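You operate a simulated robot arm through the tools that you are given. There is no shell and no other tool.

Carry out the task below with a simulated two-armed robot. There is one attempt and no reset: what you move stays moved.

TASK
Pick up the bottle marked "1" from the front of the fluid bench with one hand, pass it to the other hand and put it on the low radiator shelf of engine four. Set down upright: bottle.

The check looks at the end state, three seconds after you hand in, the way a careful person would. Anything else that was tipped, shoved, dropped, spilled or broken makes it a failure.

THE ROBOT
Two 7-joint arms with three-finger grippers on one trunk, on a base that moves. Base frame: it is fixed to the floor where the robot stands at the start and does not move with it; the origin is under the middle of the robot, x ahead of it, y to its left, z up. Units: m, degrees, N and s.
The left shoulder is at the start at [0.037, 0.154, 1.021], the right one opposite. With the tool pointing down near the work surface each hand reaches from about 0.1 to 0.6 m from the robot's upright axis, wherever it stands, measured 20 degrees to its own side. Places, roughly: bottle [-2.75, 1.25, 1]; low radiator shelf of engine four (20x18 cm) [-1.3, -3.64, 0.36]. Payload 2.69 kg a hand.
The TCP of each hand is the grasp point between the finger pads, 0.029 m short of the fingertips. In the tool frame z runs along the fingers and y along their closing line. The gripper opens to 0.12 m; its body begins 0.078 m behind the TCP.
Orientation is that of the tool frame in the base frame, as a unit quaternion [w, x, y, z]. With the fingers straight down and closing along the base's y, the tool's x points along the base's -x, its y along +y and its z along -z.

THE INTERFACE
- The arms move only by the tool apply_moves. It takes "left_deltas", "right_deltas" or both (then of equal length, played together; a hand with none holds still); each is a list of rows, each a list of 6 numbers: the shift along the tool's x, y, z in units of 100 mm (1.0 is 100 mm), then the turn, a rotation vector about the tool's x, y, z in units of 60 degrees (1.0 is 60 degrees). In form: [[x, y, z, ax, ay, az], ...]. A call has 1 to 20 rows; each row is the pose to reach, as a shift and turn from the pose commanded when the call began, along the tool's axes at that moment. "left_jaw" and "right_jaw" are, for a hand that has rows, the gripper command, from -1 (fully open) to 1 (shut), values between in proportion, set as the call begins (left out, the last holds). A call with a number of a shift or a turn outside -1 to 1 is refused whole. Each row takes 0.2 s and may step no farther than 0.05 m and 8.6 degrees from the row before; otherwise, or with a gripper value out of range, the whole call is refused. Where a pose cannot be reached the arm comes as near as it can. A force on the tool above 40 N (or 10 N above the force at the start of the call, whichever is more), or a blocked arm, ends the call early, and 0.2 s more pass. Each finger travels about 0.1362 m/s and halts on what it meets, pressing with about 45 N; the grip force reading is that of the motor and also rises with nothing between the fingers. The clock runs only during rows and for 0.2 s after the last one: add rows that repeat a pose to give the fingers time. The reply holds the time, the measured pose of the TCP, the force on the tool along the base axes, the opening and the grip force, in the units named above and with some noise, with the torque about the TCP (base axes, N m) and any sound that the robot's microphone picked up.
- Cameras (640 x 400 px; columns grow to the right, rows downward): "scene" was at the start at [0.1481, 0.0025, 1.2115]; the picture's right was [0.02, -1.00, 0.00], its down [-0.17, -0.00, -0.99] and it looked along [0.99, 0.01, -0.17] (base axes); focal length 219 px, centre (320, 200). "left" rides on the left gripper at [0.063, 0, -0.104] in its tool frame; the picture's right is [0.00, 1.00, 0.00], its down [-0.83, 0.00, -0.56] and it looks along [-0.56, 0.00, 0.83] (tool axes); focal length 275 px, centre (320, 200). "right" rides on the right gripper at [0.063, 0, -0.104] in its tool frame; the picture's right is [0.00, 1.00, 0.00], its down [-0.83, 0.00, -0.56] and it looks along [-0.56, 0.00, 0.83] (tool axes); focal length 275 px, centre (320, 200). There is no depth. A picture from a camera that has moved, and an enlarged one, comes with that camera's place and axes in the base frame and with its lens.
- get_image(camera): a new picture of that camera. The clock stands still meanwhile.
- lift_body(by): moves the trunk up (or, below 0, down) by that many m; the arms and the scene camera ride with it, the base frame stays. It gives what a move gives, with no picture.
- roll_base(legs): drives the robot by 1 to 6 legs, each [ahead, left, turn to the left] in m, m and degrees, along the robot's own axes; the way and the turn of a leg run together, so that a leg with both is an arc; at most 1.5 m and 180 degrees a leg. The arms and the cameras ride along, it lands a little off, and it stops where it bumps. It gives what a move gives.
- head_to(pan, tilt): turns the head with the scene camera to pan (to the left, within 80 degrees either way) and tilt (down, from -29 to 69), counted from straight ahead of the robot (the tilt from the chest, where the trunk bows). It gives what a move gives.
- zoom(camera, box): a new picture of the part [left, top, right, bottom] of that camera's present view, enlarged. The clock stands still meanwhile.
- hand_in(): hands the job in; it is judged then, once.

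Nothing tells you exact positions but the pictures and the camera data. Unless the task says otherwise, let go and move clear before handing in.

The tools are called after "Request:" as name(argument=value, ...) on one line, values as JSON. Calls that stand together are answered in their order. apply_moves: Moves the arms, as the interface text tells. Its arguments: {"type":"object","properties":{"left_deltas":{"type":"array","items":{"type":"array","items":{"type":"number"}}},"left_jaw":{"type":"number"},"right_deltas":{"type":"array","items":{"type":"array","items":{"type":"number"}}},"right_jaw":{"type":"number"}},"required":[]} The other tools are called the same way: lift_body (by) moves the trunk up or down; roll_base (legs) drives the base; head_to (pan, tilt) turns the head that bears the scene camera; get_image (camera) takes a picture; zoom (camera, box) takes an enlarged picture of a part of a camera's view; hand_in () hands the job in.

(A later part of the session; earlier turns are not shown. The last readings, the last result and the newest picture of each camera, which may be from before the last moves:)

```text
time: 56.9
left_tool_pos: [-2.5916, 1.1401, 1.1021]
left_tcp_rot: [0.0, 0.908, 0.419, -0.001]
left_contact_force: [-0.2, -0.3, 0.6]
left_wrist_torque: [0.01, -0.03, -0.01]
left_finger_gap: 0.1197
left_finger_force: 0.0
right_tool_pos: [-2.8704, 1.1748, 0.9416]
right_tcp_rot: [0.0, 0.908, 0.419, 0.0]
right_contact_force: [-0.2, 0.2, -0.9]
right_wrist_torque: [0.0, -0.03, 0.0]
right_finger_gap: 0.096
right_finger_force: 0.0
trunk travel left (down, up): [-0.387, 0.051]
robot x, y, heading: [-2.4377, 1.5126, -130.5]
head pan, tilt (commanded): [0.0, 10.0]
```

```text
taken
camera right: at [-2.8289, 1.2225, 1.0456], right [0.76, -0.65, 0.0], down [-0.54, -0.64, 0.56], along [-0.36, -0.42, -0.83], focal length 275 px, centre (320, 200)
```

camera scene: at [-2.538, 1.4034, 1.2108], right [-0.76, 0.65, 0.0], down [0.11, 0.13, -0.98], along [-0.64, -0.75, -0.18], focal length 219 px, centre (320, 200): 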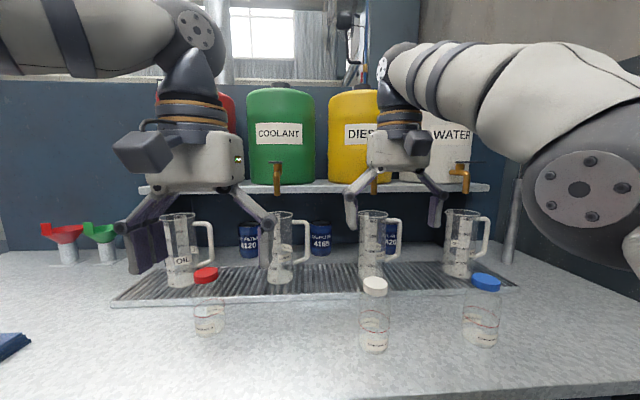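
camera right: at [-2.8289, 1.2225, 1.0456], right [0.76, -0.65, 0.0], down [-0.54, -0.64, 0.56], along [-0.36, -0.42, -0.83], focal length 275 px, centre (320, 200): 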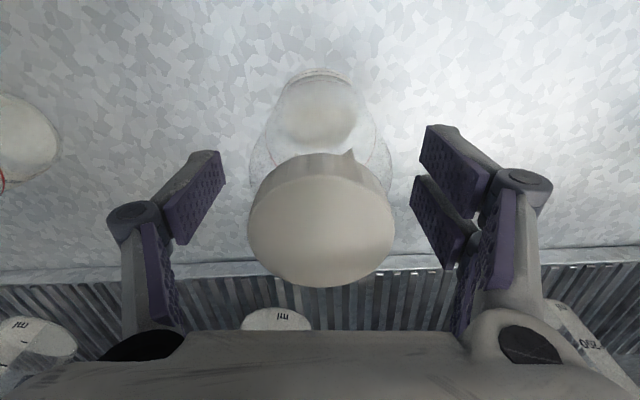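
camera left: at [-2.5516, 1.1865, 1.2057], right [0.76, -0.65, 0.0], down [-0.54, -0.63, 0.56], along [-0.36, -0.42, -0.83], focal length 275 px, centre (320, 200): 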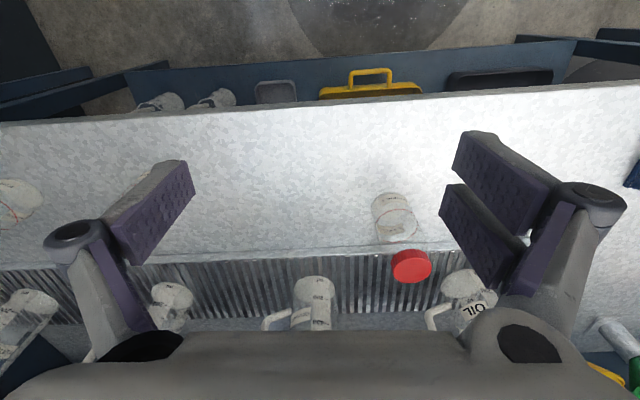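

The pads are now level with the upper body, with the bottle about 5 mm toward me from the TCP. I'll correct that and close.

Request:
apply_moves(right_deltas=[[0.05, 0, 0, 0, 0, 0], [0.05, 0, 0, 0, 0, 0]])

Request:
apply_moves(right_deltas=[[0, 0, 0, 0, 0, 0], [0, 0, 0, 0, 0, 0], [0, 0, 0, 0, 0, 0], [0, 0, 0, 0, 0, 0]], right_jaw=1)

Request:
get_image(camera="right")

```text
time: 57.5
left_tool_pos: [-2.5922, 1.1396, 1.101]
left_tcp_rot: [-0.001, 0.908, 0.419, -0.001]
left_contact_force: [0.6, 0.4, -0.4]
left_wrist_torque: [-0.02, 0.03, 0.0]
left_finger_gap: 0.1199
left_finger_force: 0.1
right_tool_pos: [-2.8664, 1.1767, 0.942]
right_tcp_rot: [0.0, 0.908, 0.418, 0.0]
right_contact_force: [0.4, 1.0, -1.3]
right_wrist_torque: [-0.03, 0.01, -0.01]
right_finger_gap: 0.0961
right_finger_force: 0.1
trunk travel left (down, up): [-0.387, 0.051]
robot x, y, heading: [-2.4421, 1.5181, -130.6]
head pan, tilt (commanded): [0.0, 10.0]
```

```text
time: 58.5
left_tool_pos: [-2.592, 1.1401, 1.103]
left_tcp_rot: [0.0, 0.908, 0.419, 0.0]
left_contact_force: [-0.8, 0.8, 0.1]
left_wrist_torque: [0.03, -0.02, 0.05]
left_finger_gap: 0.1202
left_finger_force: 0.0
right_tool_pos: [-2.8667, 1.1773, 0.943]
right_tcp_rot: [0.0, 0.908, 0.419, 0.0]
right_contact_force: [0.9, -1.1, 1.6]
right_wrist_torque: [-0.03, -0.01, -0.03]
right_finger_gap: 0.0585
right_finger_force: 44.9
trunk travel left (down, up): [-0.387, 0.051]
robot x, y, heading: [-2.4393, 1.514, -130.5]
head pan, tilt (commanded): [0.0, 10.0]
```

```text
taken
camera right: at [-2.8257, 1.2255, 1.0469], right [0.76, -0.65, 0.0], down [-0.54, -0.63, 0.56], along [-0.36, -0.42, -0.83], focal length 275 px, centre (320, 200)
```

right: 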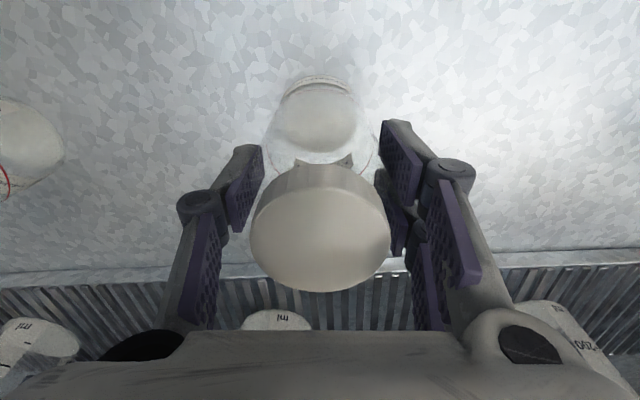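

The grip is firm at 58.5 mm, which is the body diameter. I'll lift slowly and check that it holds.

Request:
apply_moves(right_deltas=[[0, 0, -0.1, 0, 0, 0], [0, 0, -0.3, 0, 0, 0], [0, 0, -0.5, 0, 0, 0], [0, 0, -0.8, 0, 0, 0], [0, 0, -1.0, 0, 0, 0]])

Request:
get_image(camera="scene")

Request:
get_image(camera="right")

```text
time: 59.7
left_tool_pos: [-2.5926, 1.1402, 1.103]
left_tcp_rot: [0.0, 0.908, 0.419, 0.0]
left_contact_force: [-0.9, 0.0, -0.3]
left_wrist_torque: [0.02, -0.01, 0.0]
left_finger_gap: 0.1199
left_finger_force: 0.1
right_tool_pos: [-2.8673, 1.1801, 1.0416]
right_tcp_rot: [-0.001, 0.908, 0.419, 0.001]
right_contact_force: [-0.3, 0.3, -0.3]
right_wrist_torque: [0.0, -0.03, 0.0]
right_finger_gap: 0.0581
right_finger_force: 45.1
trunk travel left (down, up): [-0.387, 0.051]
robot x, y, heading: [-2.441, 1.517, -130.6]
head pan, tilt (commanded): [0.0, 10.0]
```

```text
taken
camera scene: at [-2.5372, 1.4042, 1.211], right [-0.76, 0.65, 0.0], down [0.11, 0.13, -0.98], along [-0.64, -0.75, -0.17], focal length 219 px, centre (320, 200)
```

scene: 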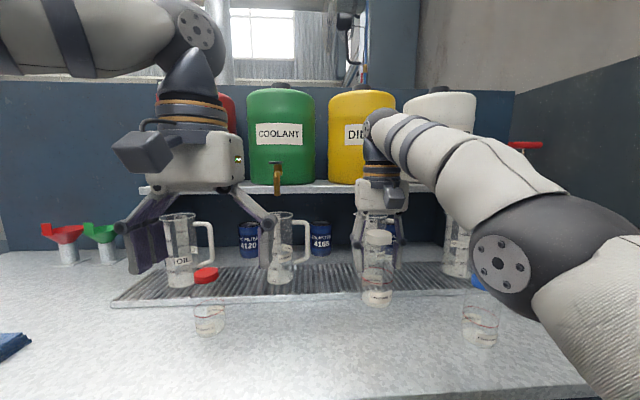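

```text
taken
camera right: at [-2.8257, 1.2281, 1.1461], right [0.76, -0.65, 0.0], down [-0.54, -0.64, 0.55], along [-0.36, -0.42, -0.83], focal length 275 px, centre (320, 200)
```

right: 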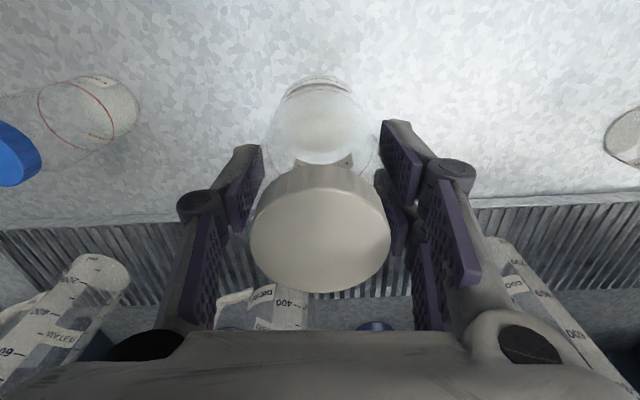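

The bottle is lifted cleanly and held upright, with its base about 0.10 m below the TCP. I'll reverse away from the bench, then tuck the right hand in.

Request:
roll_base(legs=[[-0.45, 0, 0]])

Request:
apply_moves(right_deltas=[[0.3, 0, -0.2, 0, 0, 0], [0.6, 0, -0.4, 0, 0, 0], [0.9, 0, -0.5, 0, 0, 0], [1.0, 0, -0.5, 0, 0, 0]])

Request:
get_image(camera="scene")

```text
time: 62.5
left_tool_pos: [-2.2952, 1.4853, 1.1021]
left_tcp_rot: [0.0, 0.907, 0.422, -0.001]
left_contact_force: [-0.3, 0.0, 0.1]
left_wrist_torque: [-0.02, 0.02, -0.01]
left_finger_gap: 0.1201
left_finger_force: 0.1
right_tool_pos: [-2.5709, 1.5252, 1.0421]
right_tcp_rot: [0.0, 0.907, 0.421, 0.0]
right_contact_force: [1.5, -0.1, -0.3]
right_wrist_torque: [-0.02, 0.01, -0.02]
right_finger_gap: 0.0583
right_finger_force: 45.7
trunk travel left (down, up): [-0.387, 0.051]
robot x, y, heading: [-2.1474, 1.866, -130.2]
head pan, tilt (commanded): [0.0, 10.0]
```

```text
time: 63.5
left_tool_pos: [-2.2975, 1.4849, 1.1013]
left_tcp_rot: [-0.001, 0.907, 0.422, 0.001]
left_contact_force: [-0.7, -0.2, -1.3]
left_wrist_torque: [0.05, -0.05, 0.0]
left_finger_gap: 0.1198
left_finger_force: 0.1
right_tool_pos: [-2.5245, 1.5721, 1.0956]
right_tcp_rot: [0.0, 0.907, 0.422, 0.001]
right_contact_force: [-0.6, -0.3, -1.2]
right_wrist_torque: [0.04, -0.04, 0.0]
right_finger_gap: 0.0584
right_finger_force: 45.1
right hand out of reach, approached as far as the arm can: row 1, 2, 3, 4
trunk travel left (down, up): [-0.387, 0.051]
robot x, y, heading: [-2.1473, 1.8614, -130.1]
head pan, tilt (commanded): [0.0, 10.0]
```

```text
taken
camera scene: at [-2.2435, 1.7501, 1.2109], right [-0.76, 0.64, 0.0], down [0.11, 0.13, -0.98], along [-0.63, -0.75, -0.17], focal length 219 px, centre (320, 200)
```

scene: 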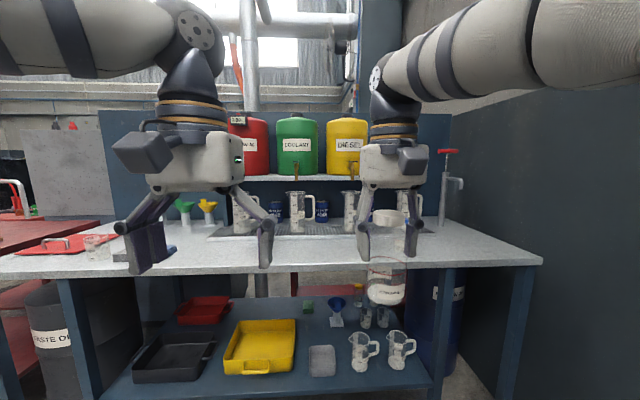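

I'm clear of the bench with the bottle held upright in the right hand. Next I'll turn to face back along the corridor.

Request:
roll_base(legs=[[0, 0, 92]])

Request:
get_image(camera="scene")

```text
time: 67.8
left_tool_pos: [-1.7612, 1.7317, 1.1023]
left_tcp_rot: [0.002, 0.32, 0.947, 0.0]
left_contact_force: [-0.6, -0.9, -0.5]
left_wrist_torque: [-0.01, 0.0, 0.0]
left_finger_gap: 0.1199
left_finger_force: 0.1
right_tool_pos: [-1.8387, 1.5018, 1.0952]
right_tcp_rot: [0.0, 0.319, 0.948, 0.001]
right_contact_force: [-0.3, -0.4, -1.1]
right_wrist_torque: [-0.02, -0.02, 0.04]
right_finger_gap: 0.0578
right_finger_force: 45.4
trunk travel left (down, up): [-0.387, 0.051]
robot x, y, heading: [-2.1478, 1.8667, -37.4]
head pan, tilt (commanded): [0.0, 10.0]
```

```text
taken
camera scene: at [-2.0281, 1.7743, 1.2112], right [-0.61, -0.8, 0.0], down [-0.14, 0.11, -0.98], along [0.78, -0.6, -0.17], focal length 219 px, centre (320, 200)
```

scene: 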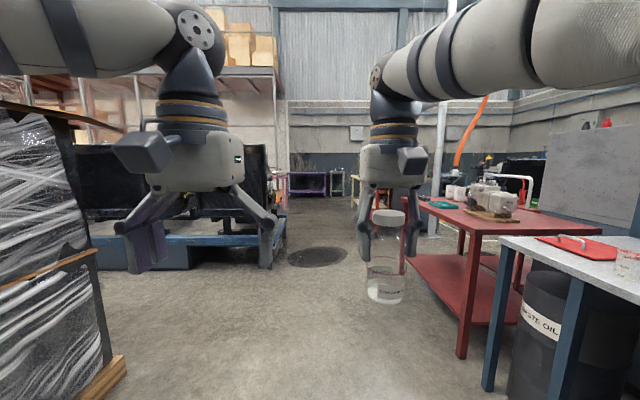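

The corridor back is clear, with the engine stand about 0.6 m to the left of my path and the red bench about 0.8 m to the right. I'll drive forward.

Request:
roll_base(legs=[[1.4, -0.06, 0]])

Request:
get_image(camera="scene")

```text
time: 74.7
left_tool_pos: [-0.6997, 0.8384, 1.1009]
left_tcp_rot: [0.001, 0.323, 0.946, 0.0]
left_contact_force: [-0.2, 0.6, -0.3]
left_wrist_torque: [0.0, 0.02, 0.03]
left_finger_gap: 0.1203
left_finger_force: 0.1
right_tool_pos: [-0.7788, 0.6073, 1.0952]
right_tcp_rot: [0.001, 0.324, 0.946, 0.0]
right_contact_force: [-0.1, -0.3, -1.1]
right_wrist_torque: [-0.02, 0.01, 0.01]
right_finger_gap: 0.0575
right_finger_force: 44.9
trunk travel left (down, up): [-0.387, 0.051]
robot x, y, heading: [-1.0821, 0.9716, -37.9]
head pan, tilt (commanded): [0.0, 10.0]
```

```text
taken
camera scene: at [-0.9667, 0.8829, 1.2112], right [-0.61, -0.79, 0.0], down [-0.14, 0.11, -0.98], along [0.78, -0.6, -0.17], focal length 219 px, centre (320, 200)
```

scene: 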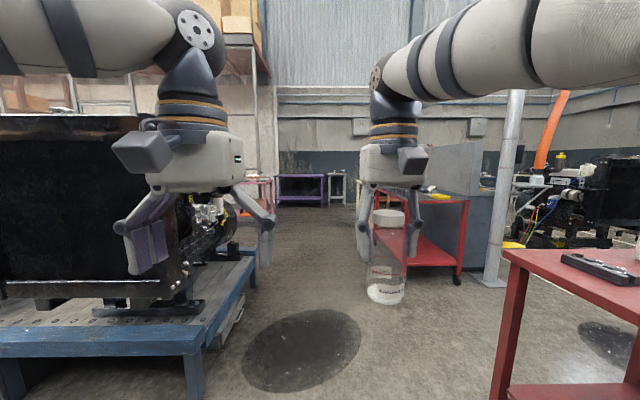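

Engine 1's radiator edge is about 0.70 m to the left and the red bench corner about 0.72 m to the right. What is probably engine four shows far right beyond the pole. I'll ease slightly right and continue through.

Request:
roll_base(legs=[[0.4, -0.1, 0], [0.95, 0, 0]])

Request:
get_image(camera="scene")

```text
time: 81.7
left_tool_pos: [0.2809, -0.0442, 1.103]
left_tcp_rot: [0.0, 0.318, 0.948, -0.001]
left_contact_force: [0.8, -0.8, -0.4]
left_wrist_torque: [0.03, 0.02, 0.03]
left_finger_gap: 0.12
left_finger_force: 0.0
right_tool_pos: [0.2052, -0.277, 1.0957]
right_tcp_rot: [-0.001, 0.319, 0.948, 0.0]
right_contact_force: [0.2, 0.4, -1.0]
right_wrist_torque: [-0.01, 0.01, 0.0]
right_finger_gap: 0.0574
right_finger_force: 45.5
trunk travel left (down, up): [-0.387, 0.051]
robot x, y, heading: [-0.1044, 0.0895, -37.4]
head pan, tilt (commanded): [0.0, 10.0]
```

```text
taken
camera scene: at [0.0141, -0.0034, 1.2112], right [-0.6, -0.8, 0.0], down [-0.14, 0.11, -0.98], along [0.78, -0.6, -0.17], focal length 219 px, centre (320, 200)
```

scene: 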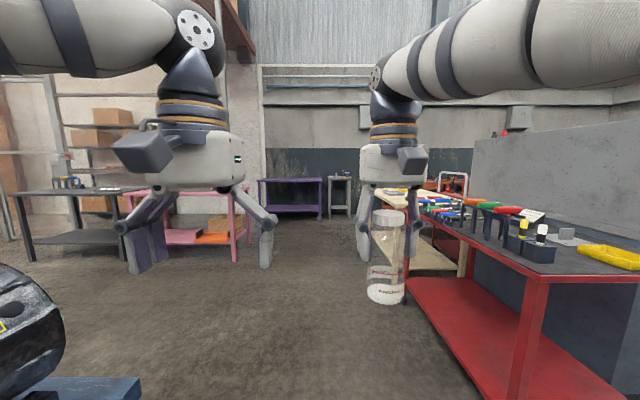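

I'm back near the start area. The red tool table is ahead on the right, about 1 m away at its nearest corner. I'll turn right to look south toward engine four.

Request:
roll_base(legs=[[0, 0, -75]])

Request:
get_image(camera="scene")

```text
time: 85.5
left_tool_pos: [-0.1551, -0.3169, 1.1028]
left_tcp_rot: [0.001, 0.846, 0.533, -0.002]
left_contact_force: [0.2, -0.4, 0.2]
left_wrist_torque: [-0.03, -0.02, 0.0]
left_finger_gap: 0.1201
left_finger_force: 0.0
right_tool_pos: [-0.3971, -0.2905, 1.0958]
right_tcp_rot: [0.0, 0.847, 0.532, 0.0]
right_contact_force: [-0.2, -0.1, -0.7]
right_wrist_torque: [-0.02, -0.01, 0.03]
right_finger_gap: 0.0575
right_finger_force: 44.6
trunk travel left (down, up): [-0.387, 0.051]
robot x, y, heading: [-0.1038, 0.0841, -115.5]
head pan, tilt (commanded): [0.0, 10.0]
```

```text
taken
camera scene: at [-0.1689, -0.0474, 1.2112], right [-0.9, 0.43, 0.0], down [0.08, 0.16, -0.98], along [-0.43, -0.89, -0.17], focal length 219 px, centre (320, 200)
```

scene: 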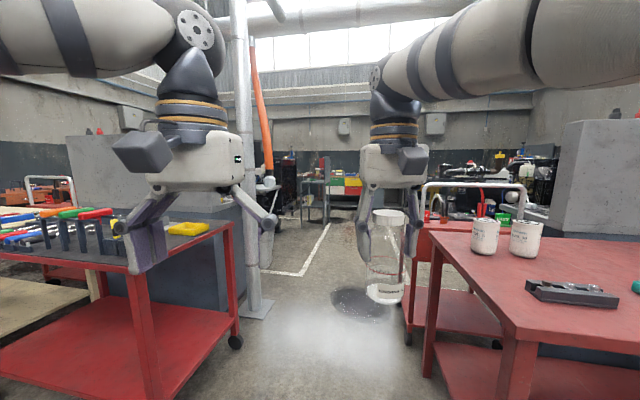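

The passage south lies between the pole on the left and the red trolley on the right. Engine four should be near column 290 in this view, so I'll zoom in on it.

Request:
zoom(camera="scene", box=[230, 130, 380, 240])

Request:
zoom(camera="scene", box=[230, 200, 480, 360])

```text
3.64 times, centred on (305, 185) of scene
camera zoom: at [-0.1689, -0.0474, 1.2112], right [-0.9, 0.43, 0.0], down [0.08, 0.16, -0.98], along [-0.43, -0.89, -0.17], focal length 798 px, centre (374, 254)
```

zoom: 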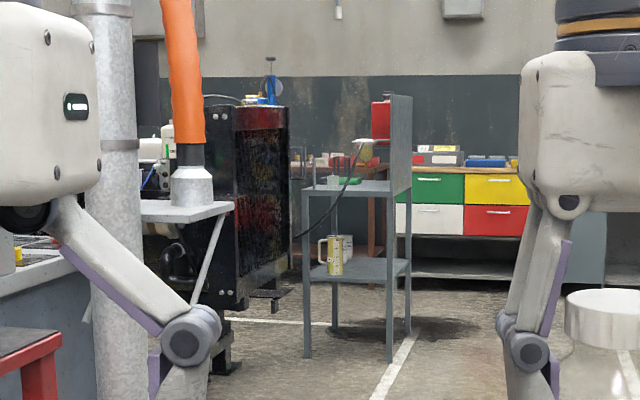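

```text
2.50 times, centred on (355, 280) of scene
camera zoom: at [-0.1689, -0.0474, 1.2112], right [-0.9, 0.43, 0.0], down [0.08, 0.16, -0.98], along [-0.43, -0.89, -0.17], focal length 549 px, centre (232, 0)
```

zoom: 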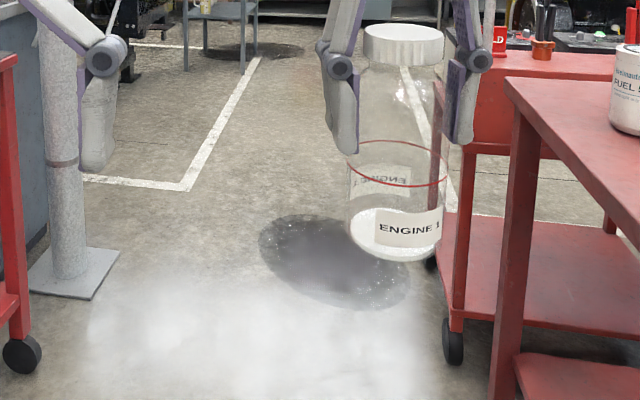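

Engine four's radiator has a small low shelf sticking out at about (-1.3, -3.6), with a grey two-tier cart and a hose close beside it. I'll go through the gap between pole and trolley carefully, shifted 0.1 m right.

Request:
roll_base(legs=[[0.9, -0.1, 0]])

Request:
get_image(camera="scene")

```text
time: 90.4
left_tool_pos: [-0.6674, -1.117, 1.1022]
left_tcp_rot: [0.0, 0.852, 0.524, -0.001]
left_contact_force: [-0.2, 0.2, 0.0]
left_wrist_torque: [-0.02, -0.01, 0.01]
left_finger_gap: 0.12
left_finger_force: 0.0
right_tool_pos: [-0.909, -1.0841, 1.0949]
right_tcp_rot: [0.0, 0.852, 0.523, 0.0]
right_contact_force: [0.4, -0.1, -0.1]
right_wrist_torque: [0.01, -0.02, -0.04]
right_finger_gap: 0.0578
right_finger_force: 45.7
trunk travel left (down, up): [-0.387, 0.051]
robot x, y, heading: [-0.6042, -0.7151, -116.9]
head pan, tilt (commanded): [0.0, 10.0]
```

```text
taken
camera scene: at [-0.6753, -0.8468, 1.2112], right [-0.89, 0.45, 0.0], down [0.08, 0.16, -0.98], along [-0.45, -0.88, -0.17], focal length 219 px, centre (320, 200)
```

scene: 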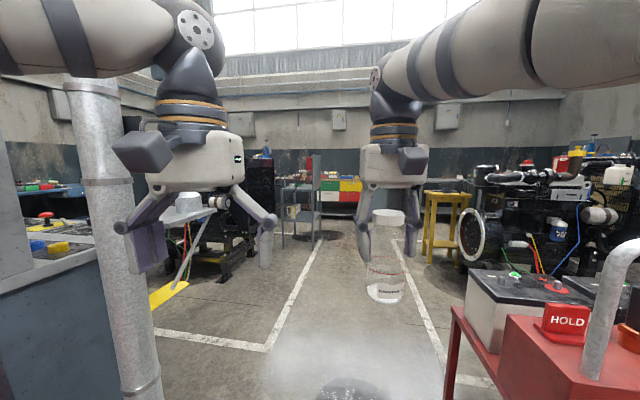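

The pole is about 0.56 m to my left and the red trolley is close on the right. I'll zoom in to measure the clearance before going further.

Request:
zoom(camera="scene", box=[400, 220, 640, 400])

Request:
head_to(pan=0, tilt=35)

Request:
get_image(camera="scene")

```text
2.22 times, centred on (520, 310) of scene
camera zoom: at [-0.6753, -0.8468, 1.2112], right [-0.89, 0.45, 0.0], down [0.08, 0.16, -0.98], along [-0.45, -0.88, -0.17], focal length 488 px, centre (-124, -44)
```

zoom: 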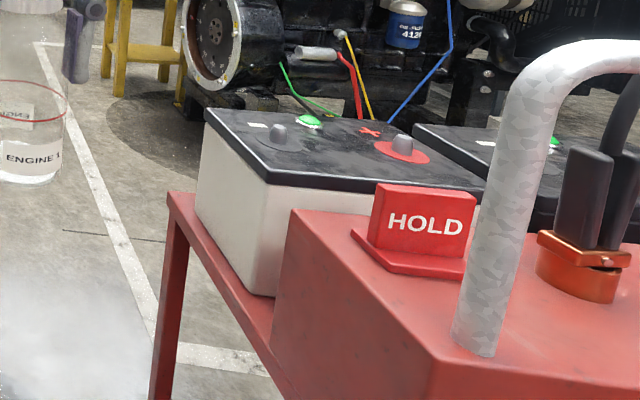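

```text
time: 91.3
left_tool_pos: [-0.6672, -1.1174, 1.1025]
left_tcp_rot: [0.001, 0.852, 0.524, 0.0]
left_contact_force: [-0.2, 0.1, -0.6]
left_wrist_torque: [0.02, -0.04, -0.03]
left_finger_gap: 0.1201
left_finger_force: 0.1
right_tool_pos: [-0.9073, -1.0832, 1.0952]
right_tcp_rot: [0.0, 0.852, 0.523, 0.001]
right_contact_force: [0.8, 0.8, -1.2]
right_wrist_torque: [0.0, -0.01, 0.03]
right_finger_gap: 0.0577
right_finger_force: 45.0
trunk travel left (down, up): [-0.387, 0.051]
robot x, y, heading: [-0.6095, -0.7146, -116.7]
head pan, tilt (commanded): [0.0, 35.0]
```

```text
taken
camera scene: at [-0.673, -0.8422, 1.1711], right [-0.89, 0.45, 0.0], down [0.26, 0.51, -0.82], along [-0.37, -0.73, -0.57], focal length 219 px, centre (320, 200)
```

scene: 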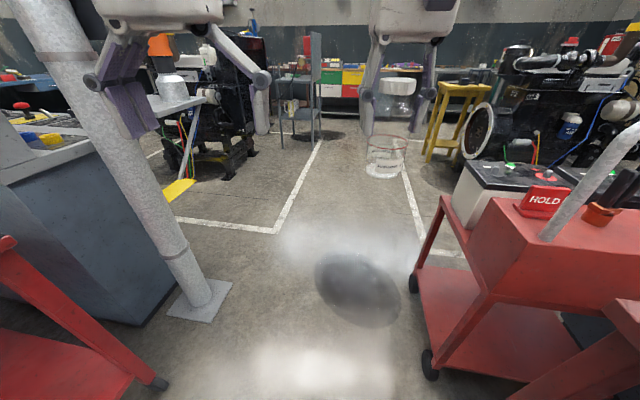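

The passage is about 1 m wide and I'm centred in it, with wheels about 0.48 m to the right and the pole plate about 0.53 m to the left. I'll drive straight ahead slowly.

Request:
roll_base(legs=[[0.6, 0, 0], [0.5, 0, 0]])

Request:
head_to(pan=15, tilt=25)

Request:
get_image(camera="scene")

```text
time: 97.3
left_tool_pos: [-1.1952, -2.1104, 1.1015]
left_tcp_rot: [0.0, 0.858, 0.513, -0.001]
left_contact_force: [-0.2, -0.1, -0.4]
left_wrist_torque: [-0.01, -0.01, -0.01]
left_finger_gap: 0.1199
left_finger_force: 0.1
right_tool_pos: [-1.4363, -2.0703, 1.0965]
right_tcp_rot: [0.0, 0.859, 0.513, 0.001]
right_contact_force: [0.0, 0.3, -1.1]
right_wrist_torque: [0.02, 0.0, 0.04]
right_finger_gap: 0.0575
right_finger_force: 45.1
trunk travel left (down, up): [-0.387, 0.051]
robot x, y, heading: [-1.1262, -1.7146, -118.3]
head pan, tilt (commanded): [0.0, 35.0]
```

```text
time: 98.1
left_tool_pos: [-1.1956, -2.1098, 1.1013]
left_tcp_rot: [0.001, 0.858, 0.514, -0.001]
left_contact_force: [0.6, -0.2, 0.3]
left_wrist_torque: [0.0, 0.0, -0.01]
left_finger_gap: 0.12
left_finger_force: 0.1
right_tool_pos: [-1.4354, -2.0719, 1.0962]
right_tcp_rot: [0.0, 0.859, 0.513, 0.0]
right_contact_force: [0.5, -0.3, -0.4]
right_wrist_torque: [-0.03, 0.0, 0.04]
right_finger_gap: 0.0574
right_finger_force: 45.2
trunk travel left (down, up): [-0.387, 0.051]
robot x, y, heading: [-1.1234, -1.7096, -118.1]
head pan, tilt (commanded): [15.0, 25.0]
```

```text
taken
camera scene: at [-1.1745, -1.8472, 1.1868], right [-0.97, 0.23, 0.0], down [0.1, 0.41, -0.91], along [-0.21, -0.88, -0.42], focal length 219 px, centre (320, 200)
```

scene: 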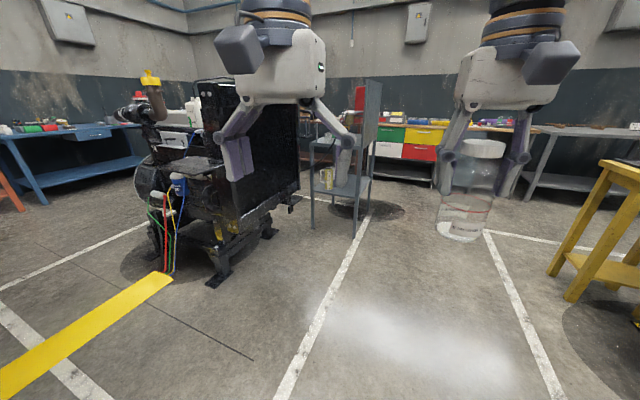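

Engine four is ahead on the left, with its radiator facing the grey cart. I'll zoom in to find the low radiator shelf.

Request:
zoom(camera="scene", box=[170, 70, 410, 250])

Request:
zoom(camera="scene", box=[230, 150, 390, 270])

```text
2.22 times, centred on (290, 160) of scene
camera zoom: at [-1.1745, -1.8472, 1.1868], right [-0.97, 0.23, 0.0], down [0.1, 0.41, -0.91], along [-0.21, -0.88, -0.42], focal length 488 px, centre (387, 289)
```

zoom: 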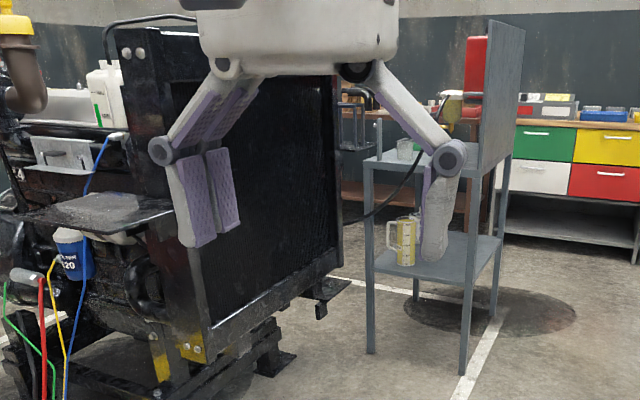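

```text
3.33 times, centred on (310, 210) of scene
camera zoom: at [-1.1745, -1.8472, 1.1868], right [-0.97, 0.23, 0.0], down [0.1, 0.41, -0.91], along [-0.21, -0.88, -0.42], focal length 732 px, centre (353, 167)
```

zoom: 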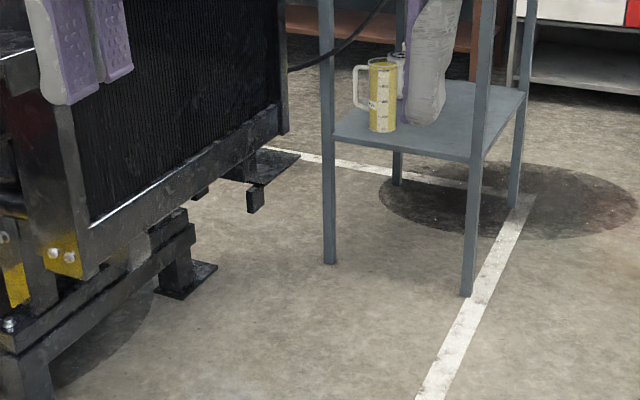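

The low shelf is a small black plate at about (-1.36, -3.64), sticking out from the radiator face just before the cart. The floor here is open, so I'll do the handover now. First I'll swing the left hand out to make room and bring the right hand to a comfortable height.

Request:
head_to(pan=0, tilt=25)

Request:
apply_moves(left_deltas=[[0, 0.25, 0.1, 0, 0, 0], [0, 0.5, 0.2, 0, 0, 0], [0, 0.75, 0.3, 0, 0, 0], [0, 1.0, 0.4, 0, 0, 0], [0, 1.0, 0.4, 0, 0, 0]], right_deltas=[[0, 0.0, 0.2, 0, 0, 0], [0, 0.1, 0.4, 0, 0, 0], [0, 0.2, 0.6, 0, 0, 0], [0, 0.3, 0.8, 0, 0, 0], [0, 0.3, 0.8, 0, 0, 0]])

Request:
get_image(camera="scene")

```text
time: 98.9
left_tool_pos: [-1.1949, -2.1086, 1.1029]
left_tcp_rot: [0.001, 0.858, 0.514, -0.001]
left_contact_force: [0.6, 0.3, 0.5]
left_wrist_torque: [0.02, 0.0, 0.02]
left_finger_gap: 0.12
left_finger_force: 0.0
right_tool_pos: [-1.4369, -2.0707, 1.0957]
right_tcp_rot: [0.0, 0.858, 0.513, 0.0]
right_contact_force: [-0.3, 0.2, -0.2]
right_wrist_torque: [0.0, -0.04, 0.01]
right_finger_gap: 0.0575
right_finger_force: 45.3
trunk travel left (down, up): [-0.387, 0.051]
robot x, y, heading: [-1.124, -1.7085, -118.1]
head pan, tilt (commanded): [0.0, 25.0]
```

```text
time: 100.1
left_tool_pos: [-1.107, -2.1584, 1.0639]
left_tcp_rot: [0.0, 0.858, 0.513, 0.0]
left_contact_force: [0.4, 0.0, -0.4]
left_wrist_torque: [0.01, 0.01, 0.06]
left_finger_gap: 0.1201
left_finger_force: 0.0
right_tool_pos: [-1.4114, -2.0847, 1.017]
right_tcp_rot: [0.0, 0.858, 0.513, 0.0]
right_contact_force: [0.0, 0.6, -0.7]
right_wrist_torque: [0.03, -0.02, 0.01]
right_finger_gap: 0.0572
right_finger_force: 45.1
trunk travel left (down, up): [-0.387, 0.051]
robot x, y, heading: [-1.1235, -1.7089, -118.1]
head pan, tilt (commanded): [0.0, 25.0]
```

```text
taken
camera scene: at [-1.1972, -1.8384, 1.1869], right [-0.88, 0.47, 0.0], down [0.2, 0.37, -0.91], along [-0.43, -0.8, -0.42], focal length 219 px, centre (320, 200)
```

scene: 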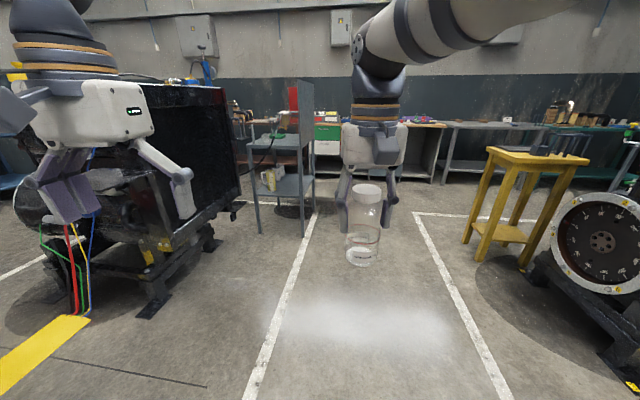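

The bottle is held upright in the right hand. I'll rotate the right hand about the vertical so its single-finger side faces back-left, which leaves room for the left hand to grip from that side.

Request:
apply_moves(right_deltas=[[0, 0, 0, 0, 0, 0.125], [0, 0, 0, 0, 0, 0.25], [0, 0, 0, 0, 0, 0.375], [0, 0, 0, 0, 0, 0.5], [0, 0, 0, 0, 0, 0.625], [0, 0, 0, 0, 0, 0.75], [0, 0, 0, 0, 0, 0.75]])

Request:
get_image(camera="scene")

```text
time: 101.7
left_tool_pos: [-1.1083, -2.1592, 1.0642]
left_tcp_rot: [0.001, 0.858, 0.514, -0.001]
left_contact_force: [0.8, 0.2, 0.1]
left_wrist_torque: [-0.02, 0.03, 0.01]
left_finger_gap: 0.12
left_finger_force: 0.2
right_tool_pos: [-1.4107, -2.0856, 1.0164]
right_tcp_rot: [0.0, 0.989, 0.145, 0.0]
right_contact_force: [0.1, -0.7, 0.5]
right_wrist_torque: [0.03, 0.03, -0.01]
right_finger_gap: 0.0573
right_finger_force: 44.6
trunk travel left (down, up): [-0.387, 0.051]
robot x, y, heading: [-1.1243, -1.7096, -118.5]
head pan, tilt (commanded): [0.0, 25.0]
```

```text
taken
camera scene: at [-1.197, -1.8387, 1.1868], right [-0.88, 0.47, 0.0], down [0.2, 0.37, -0.91], along [-0.43, -0.8, -0.42], focal length 219 px, centre (320, 200)
```

scene: 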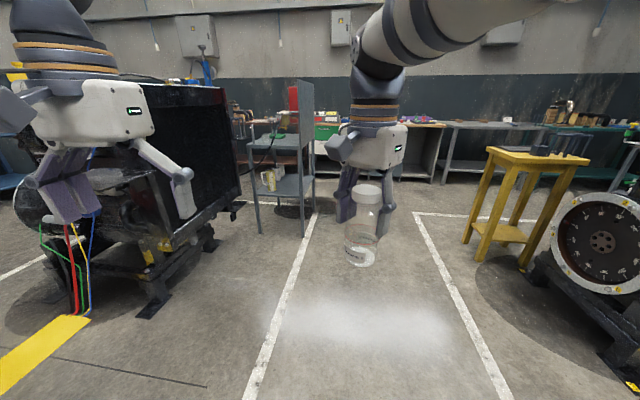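

The rotation goes the right way and the bottle stays steady. I'll continue another 90°.

Request:
apply_moves(right_deltas=[[0, 0, 0, 0, 0, 0.125], [0, 0, 0, 0, 0, 0.25], [0, 0, 0, 0, 0, 0.375], [0, 0, 0, 0, 0, 0.5], [0, 0, 0, 0, 0, 0.625], [0, 0, 0, 0, 0, 0.75], [0, 0, 0, 0, 0, 0.75]])

Request:
apply_moves(right_deltas=[[0, 0, 0, 0, 0, 0.125], [0, 0, 0, 0, 0, 0.25], [0, 0, 0, 0, 0, 0.375], [0, 0, 0, 0, 0, 0.5], [0, 0, 0, 0, 0, 0.625], [0, 0, 0, 0, 0, 0.75], [0, 0, 0, 0, 0, 0.75]])

Request:
get_image(camera="scene")

```text
time: 103.3
left_tool_pos: [-1.1081, -2.1577, 1.0642]
left_tcp_rot: [0.0, 0.858, 0.513, -0.001]
left_contact_force: [-0.4, -0.3, -0.8]
left_wrist_torque: [-0.01, 0.0, -0.02]
left_finger_gap: 0.1203
left_finger_force: 0.0
right_tool_pos: [-1.4102, -2.0848, 1.0156]
right_tcp_rot: [0.0, 0.969, -0.246, 0.0]
right_contact_force: [-0.2, 0.1, -1.3]
right_wrist_torque: [-0.02, 0.01, -0.02]
right_finger_gap: 0.0572
right_finger_force: 44.4
trunk travel left (down, up): [-0.387, 0.051]
robot x, y, heading: [-1.1261, -1.7122, -118.1]
head pan, tilt (commanded): [0.0, 25.0]
```

```text
time: 104.9
left_tool_pos: [-1.1082, -2.158, 1.0626]
left_tcp_rot: [0.001, 0.858, 0.513, -0.001]
left_contact_force: [0.3, 0.1, 0.4]
left_wrist_torque: [0.02, 0.01, 0.03]
left_finger_gap: 0.1198
left_finger_force: 0.1
right_tool_pos: [-1.4091, -2.0855, 1.0149]
right_tcp_rot: [0.0, 0.802, -0.598, 0.0]
right_contact_force: [0.3, 0.1, -1.7]
right_wrist_torque: [-0.04, -0.01, -0.01]
right_finger_gap: 0.0575
right_finger_force: 45.0
trunk travel left (down, up): [-0.387, 0.051]
robot x, y, heading: [-1.125, -1.7135, -118.4]
head pan, tilt (commanded): [0.0, 25.0]
```

```text
taken
camera scene: at [-1.197, -1.8387, 1.1868], right [-0.88, 0.47, 0.0], down [0.2, 0.37, -0.91], along [-0.43, -0.8, -0.42], focal length 219 px, centre (320, 200)
```

scene: 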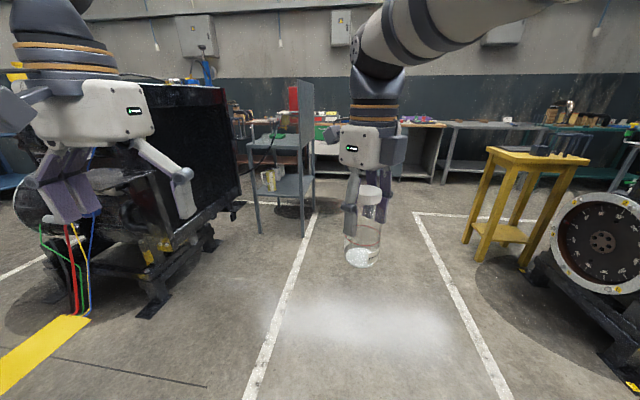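

The right hand's single finger now faces back-left. I'll move the bottle forward to about 0.54 m so the left arm has space to fold in, and begin turning the left hand toward horizontal.

Request:
apply_moves(right_deltas=[[0.18, 0.18, 0.05, 0, 0, 0], [0.36, 0.36, 0.1, 0, 0, 0], [0.53, 0.53, 0.15, 0, 0, 0], [0.53, 0.53, 0.15, 0, 0, 0]])

Request:
apply_moves(left_deltas=[[-0.1, 0, 0.1, 0.041, -0.0984, 0.0531], [-0.2, 0, 0.2, 0.0815, -0.1968, 0.1062], [-0.3, 0, 0.3, 0.1223, -0.2953, 0.1593], [-0.4, 0, 0.4, 0.1631, -0.3937, 0.2124], [-0.5, 0, 0.5, 0.2038, -0.4921, 0.2655], [-0.6, 0, 0.6, 0.2446, -0.5905, 0.3186], [-0.6, 0, 0.6, 0.2446, -0.5905, 0.3186]], left_jaw=-1)

Request:
get_image(camera="scene")

```text
time: 105.9
left_tool_pos: [-1.1067, -2.1562, 1.0642]
left_tcp_rot: [0.0, 0.858, 0.513, 0.0]
left_contact_force: [0.5, -0.7, -0.1]
left_wrist_torque: [-0.01, -0.01, 0.01]
left_finger_gap: 0.12
left_finger_force: 0.0
right_tool_pos: [-1.4446, -2.1494, 1.0028]
right_tcp_rot: [0.0, 0.802, -0.597, 0.0]
right_contact_force: [0.6, 0.6, -0.6]
right_wrist_torque: [-0.02, 0.02, 0.03]
right_finger_gap: 0.0576
right_finger_force: 45.1
trunk travel left (down, up): [-0.387, 0.051]
robot x, y, heading: [-1.1262, -1.7092, -118.2]
head pan, tilt (commanded): [0.0, 25.0]
```

```text
time: 107.5
left_tool_pos: [-1.1353, -2.2089, 1.0009]
left_tcp_rot: [0.049, 0.882, 0.337, -0.326]
left_contact_force: [0.7, 0.6, -0.4]
left_wrist_torque: [0.0, -0.01, -0.01]
left_finger_gap: 0.12
left_finger_force: 0.1
right_tool_pos: [-1.4458, -2.1512, 1.0029]
right_tcp_rot: [0.0, 0.802, -0.597, 0.0]
right_contact_force: [0.1, 0.2, -0.5]
right_wrist_torque: [0.04, 0.05, -0.01]
right_finger_gap: 0.0576
right_finger_force: 45.0
trunk travel left (down, up): [-0.387, 0.051]
robot x, y, heading: [-1.1305, -1.7098, -118.4]
head pan, tilt (commanded): [0.0, 25.0]
```

```text
taken
camera scene: at [-1.1971, -1.8386, 1.1868], right [-0.88, 0.47, 0.0], down [0.2, 0.37, -0.91], along [-0.43, -0.8, -0.42], focal length 219 px, centre (320, 200)
```

scene: 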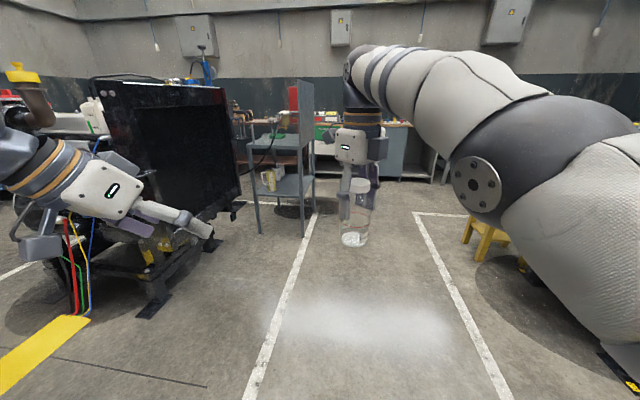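

The left hand is pitching over as planned and the bottle is steady. I'll do the second half of the left hand's rotation.

Request:
apply_moves(left_deltas=[[0, 0, 0, 0.041, -0.0984, 0.0531], [0, 0, 0, 0.0815, -0.1968, 0.1062], [0, 0, 0, 0.1223, -0.2953, 0.1593], [0, 0, 0, 0.1631, -0.3937, 0.2124], [0, 0, 0, 0.2038, -0.4921, 0.2655], [0, 0, 0, 0.2446, -0.5905, 0.3186], [0, 0, 0, 0.2446, -0.5905, 0.3186]], left_jaw=-1)

Request:
get_image(camera="scene")

Request:
get_image(camera="left")

```text
time: 109.1
left_tool_pos: [-1.1351, -2.2092, 1.0027]
left_tcp_rot: [0.089, 0.783, 0.116, -0.604]
left_contact_force: [0.0, 0.2, -0.4]
left_wrist_torque: [0.0, 0.02, 0.02]
left_finger_gap: 0.1201
left_finger_force: 0.0
right_tool_pos: [-1.4446, -2.1522, 1.0027]
right_tcp_rot: [0.0, 0.803, -0.597, 0.0]
right_contact_force: [0.0, -0.3, -0.8]
right_wrist_torque: [0.0, 0.03, 0.01]
right_finger_gap: 0.0573
right_finger_force: 44.9
trunk travel left (down, up): [-0.387, 0.051]
robot x, y, heading: [-1.1253, -1.7093, -118.3]
head pan, tilt (commanded): [0.0, 25.0]
```

```text
taken
camera scene: at [-1.197, -1.8387, 1.1868], right [-0.88, 0.47, 0.0], down [0.2, 0.37, -0.91], along [-0.43, -0.8, -0.42], focal length 219 px, centre (320, 200)
```

scene: 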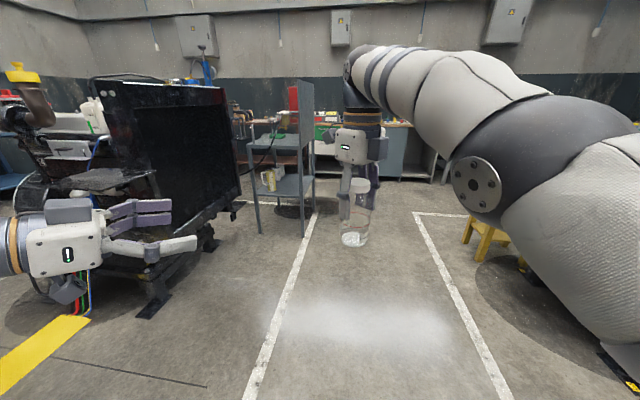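

```text
taken
camera left: at [-1.0237, -2.1773, 0.9678], right [0.29, -0.96, 0.0], down [0.31, 0.1, 0.95], along [-0.91, -0.27, 0.32], focal length 275 px, centre (320, 200)
```

left: 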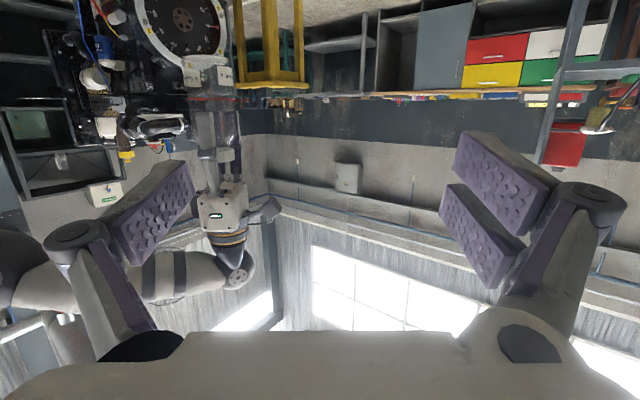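

The left hand is now pointing forward-right and tilted slightly down, about 0.27 m short of the bottle along its fingers. I'll bring it in gradually with the jaws open.

Request:
apply_moves(left_deltas=[[0, 0, 0.3, 0, 0, 0], [-0.03, -0.1, 0.5, 0, 0, 0], [-0.06, -0.2, 0.7, 0, 0, 0], [-0.1, -0.25, 0.9, 0, 0, 0], [-0.1, -0.25, 0.9, 0, 0, 0]], left_jaw=-1)

Request:
get_image(camera="scene")

Request:
get_image(camera="left")

```text
time: 110.3
left_tool_pos: [-1.2273, -2.2113, 0.9867]
left_tcp_rot: [0.089, 0.784, 0.116, -0.603]
left_contact_force: [0.5, 0.6, -0.1]
left_wrist_torque: [0.0, 0.03, 0.03]
left_finger_gap: 0.1199
left_finger_force: 0.1
right_tool_pos: [-1.4443, -2.1515, 1.0027]
right_tcp_rot: [-0.001, 0.802, -0.597, 0.0]
right_contact_force: [0.1, 0.7, -0.7]
right_wrist_torque: [0.04, -0.01, 0.0]
right_finger_gap: 0.0574
right_finger_force: 45.1
trunk travel left (down, up): [-0.387, 0.051]
robot x, y, heading: [-1.1259, -1.7106, -118.1]
head pan, tilt (commanded): [0.0, 25.0]
```

```text
taken
camera scene: at [-1.1968, -1.8387, 1.1868], right [-0.88, 0.47, 0.0], down [0.2, 0.37, -0.91], along [-0.43, -0.8, -0.42], focal length 219 px, centre (320, 200)
```

scene: 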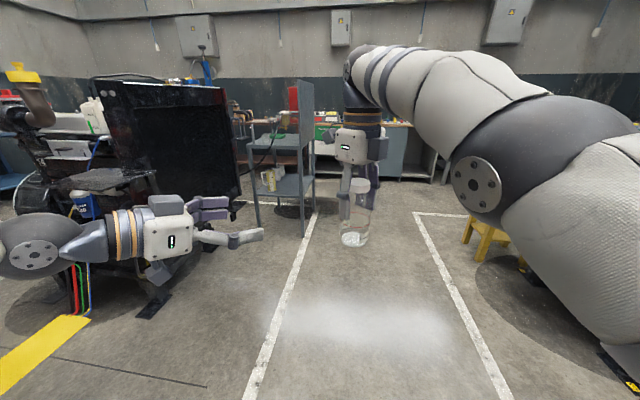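

```text
taken
camera left: at [-1.1166, -2.1778, 0.9529], right [0.29, -0.96, 0.0], down [0.31, 0.1, 0.95], along [-0.91, -0.27, 0.32], focal length 275 px, centre (320, 200)
```

left: 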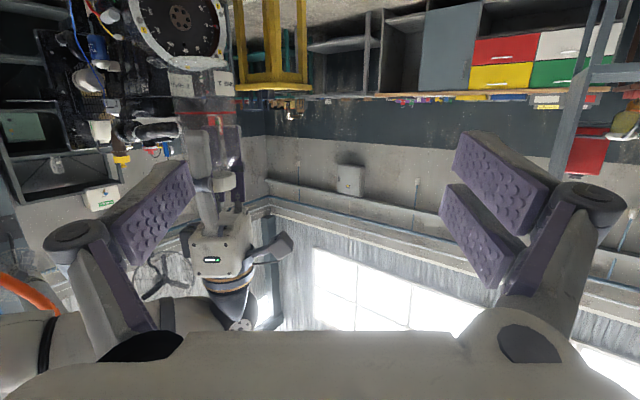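

The left hand is lined up below the right gripper's level and the bottle is visible in the left camera. I'll zoom in to check alignment.

Request:
zoom(camera="left", box=[140, 40, 320, 300])

Request:
zoom(camera="scene", box=[130, 120, 420, 300])

```text
1.54 times, centred on (230, 170) of left
camera zoom: at [-1.1166, -2.1778, 0.9529], right [0.29, -0.96, 0.0], down [0.31, 0.1, 0.95], along [-0.91, -0.27, 0.32], focal length 424 px, centre (458, 246)
```

zoom: 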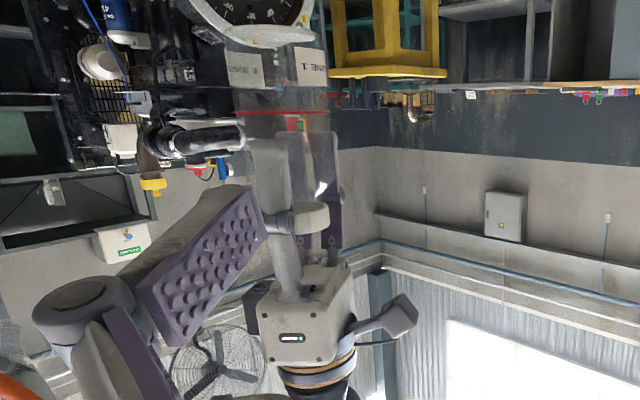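

```text
2.21 times, centred on (275, 210) of scene
camera zoom: at [-1.1968, -1.8387, 1.1868], right [-0.88, 0.47, 0.0], down [0.2, 0.37, -0.91], along [-0.43, -0.8, -0.42], focal length 484 px, centre (419, 178)
```

zoom: 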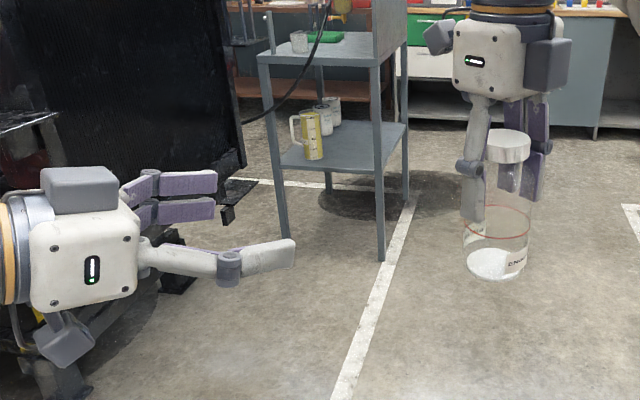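

The alignment matches my geometry. I'll shift the left hand sideways in line with the bottle while keeping its fingertips about 0.1 m short of it.

Request:
apply_moves(left_deltas=[[0, -0.25, 0.15, 0, 0, 0], [-0.03, -0.5, 0.3, 0, 0, 0], [-0.06, -0.75, 0.45, 0, 0, 0], [-0.1, -1.0, 0.6, 0, 0, 0], [-0.1, -1.0, 0.6, 0, 0, 0]], left_jaw=-1)

Request:
get_image(camera="scene")

Request:
get_image(camera="left")

```text
time: 111.5
left_tool_pos: [-1.3139, -2.1354, 0.9827]
left_tcp_rot: [0.089, 0.785, 0.116, -0.603]
left_contact_force: [-0.4, 0.1, -0.6]
left_wrist_torque: [0.01, 0.02, -0.01]
left_finger_gap: 0.12
left_finger_force: 0.0
right_tool_pos: [-1.4444, -2.1513, 1.0016]
right_tcp_rot: [0.0, 0.802, -0.597, 0.0]
right_contact_force: [-0.3, 0.8, -1.1]
right_wrist_torque: [0.01, 0.0, 0.02]
right_finger_gap: 0.0572
right_finger_force: 44.7
trunk travel left (down, up): [-0.387, 0.051]
robot x, y, heading: [-1.1271, -1.7117, -118.1]
head pan, tilt (commanded): [0.0, 25.0]
```

```text
taken
camera scene: at [-1.1967, -1.8389, 1.1868], right [-0.88, 0.47, 0.0], down [0.2, 0.37, -0.91], along [-0.43, -0.8, -0.42], focal length 219 px, centre (320, 200)
```

scene: 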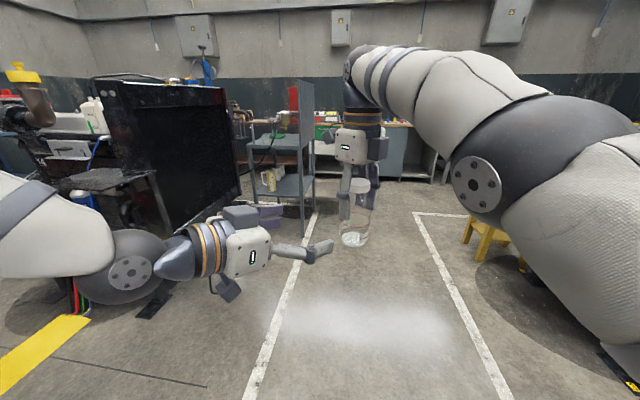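

```text
taken
camera left: at [-1.203, -2.1023, 0.9484], right [0.29, -0.96, 0.0], down [0.31, 0.1, 0.95], along [-0.91, -0.27, 0.32], focal length 275 px, centre (320, 200)
```

left: 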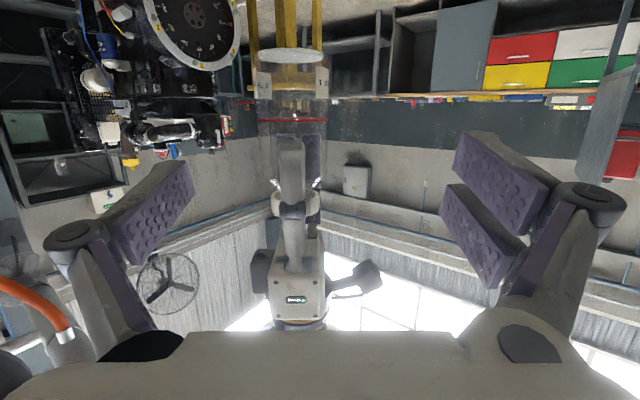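

The bottle is almost centred for the left hand, and the right hand's single finger faces straight toward it. I'll centre it and advance most of the way.

Request:
apply_moves(left_deltas=[[0, -0.22, 0.1, 0, 0, 0], [0, -0.22, 0.3, 0, 0, 0], [0, -0.22, 0.5, 0, 0, 0], [0, -0.22, 0.7, 0, 0, 0], [0, -0.22, 0.7, 0, 0, 0]], left_jaw=-1)

Request:
zoom(camera="scene", box=[200, 110, 440, 290])

Request:
get_image(camera="left")

```text
time: 112.7
left_tool_pos: [-1.3854, -2.1312, 0.966]
left_tcp_rot: [0.089, 0.784, 0.116, -0.603]
left_contact_force: [0.1, 0.0, -0.7]
left_wrist_torque: [0.02, 0.01, 0.01]
left_finger_gap: 0.1202
left_finger_force: 0.0
right_tool_pos: [-1.4436, -2.1513, 1.0031]
right_tcp_rot: [0.0, 0.802, -0.597, 0.0]
right_contact_force: [0.6, -0.3, -1.4]
right_wrist_torque: [-0.01, 0.0, 0.01]
right_finger_gap: 0.0574
right_finger_force: 45.0
trunk travel left (down, up): [-0.387, 0.051]
robot x, y, heading: [-1.1261, -1.7114, -118.1]
head pan, tilt (commanded): [0.0, 25.0]
```

```text
2.22 times, centred on (320, 200) of scene
camera zoom: at [-1.1968, -1.8386, 1.1869], right [-0.88, 0.47, 0.0], down [0.2, 0.37, -0.91], along [-0.43, -0.8, -0.42], focal length 488 px, centre (320, 200)
```

zoom: 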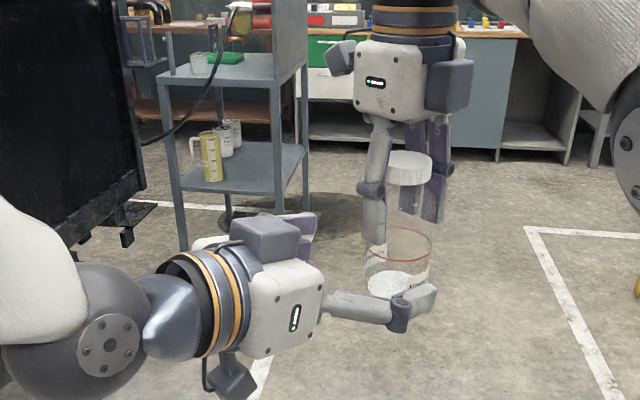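

```text
taken
camera left: at [-1.2756, -2.0977, 0.9305], right [0.29, -0.96, 0.0], down [0.31, 0.1, 0.95], along [-0.91, -0.27, 0.32], focal length 275 px, centre (320, 200)
```

left: 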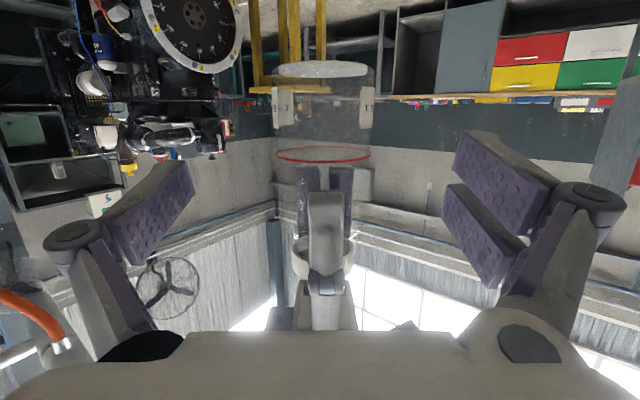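

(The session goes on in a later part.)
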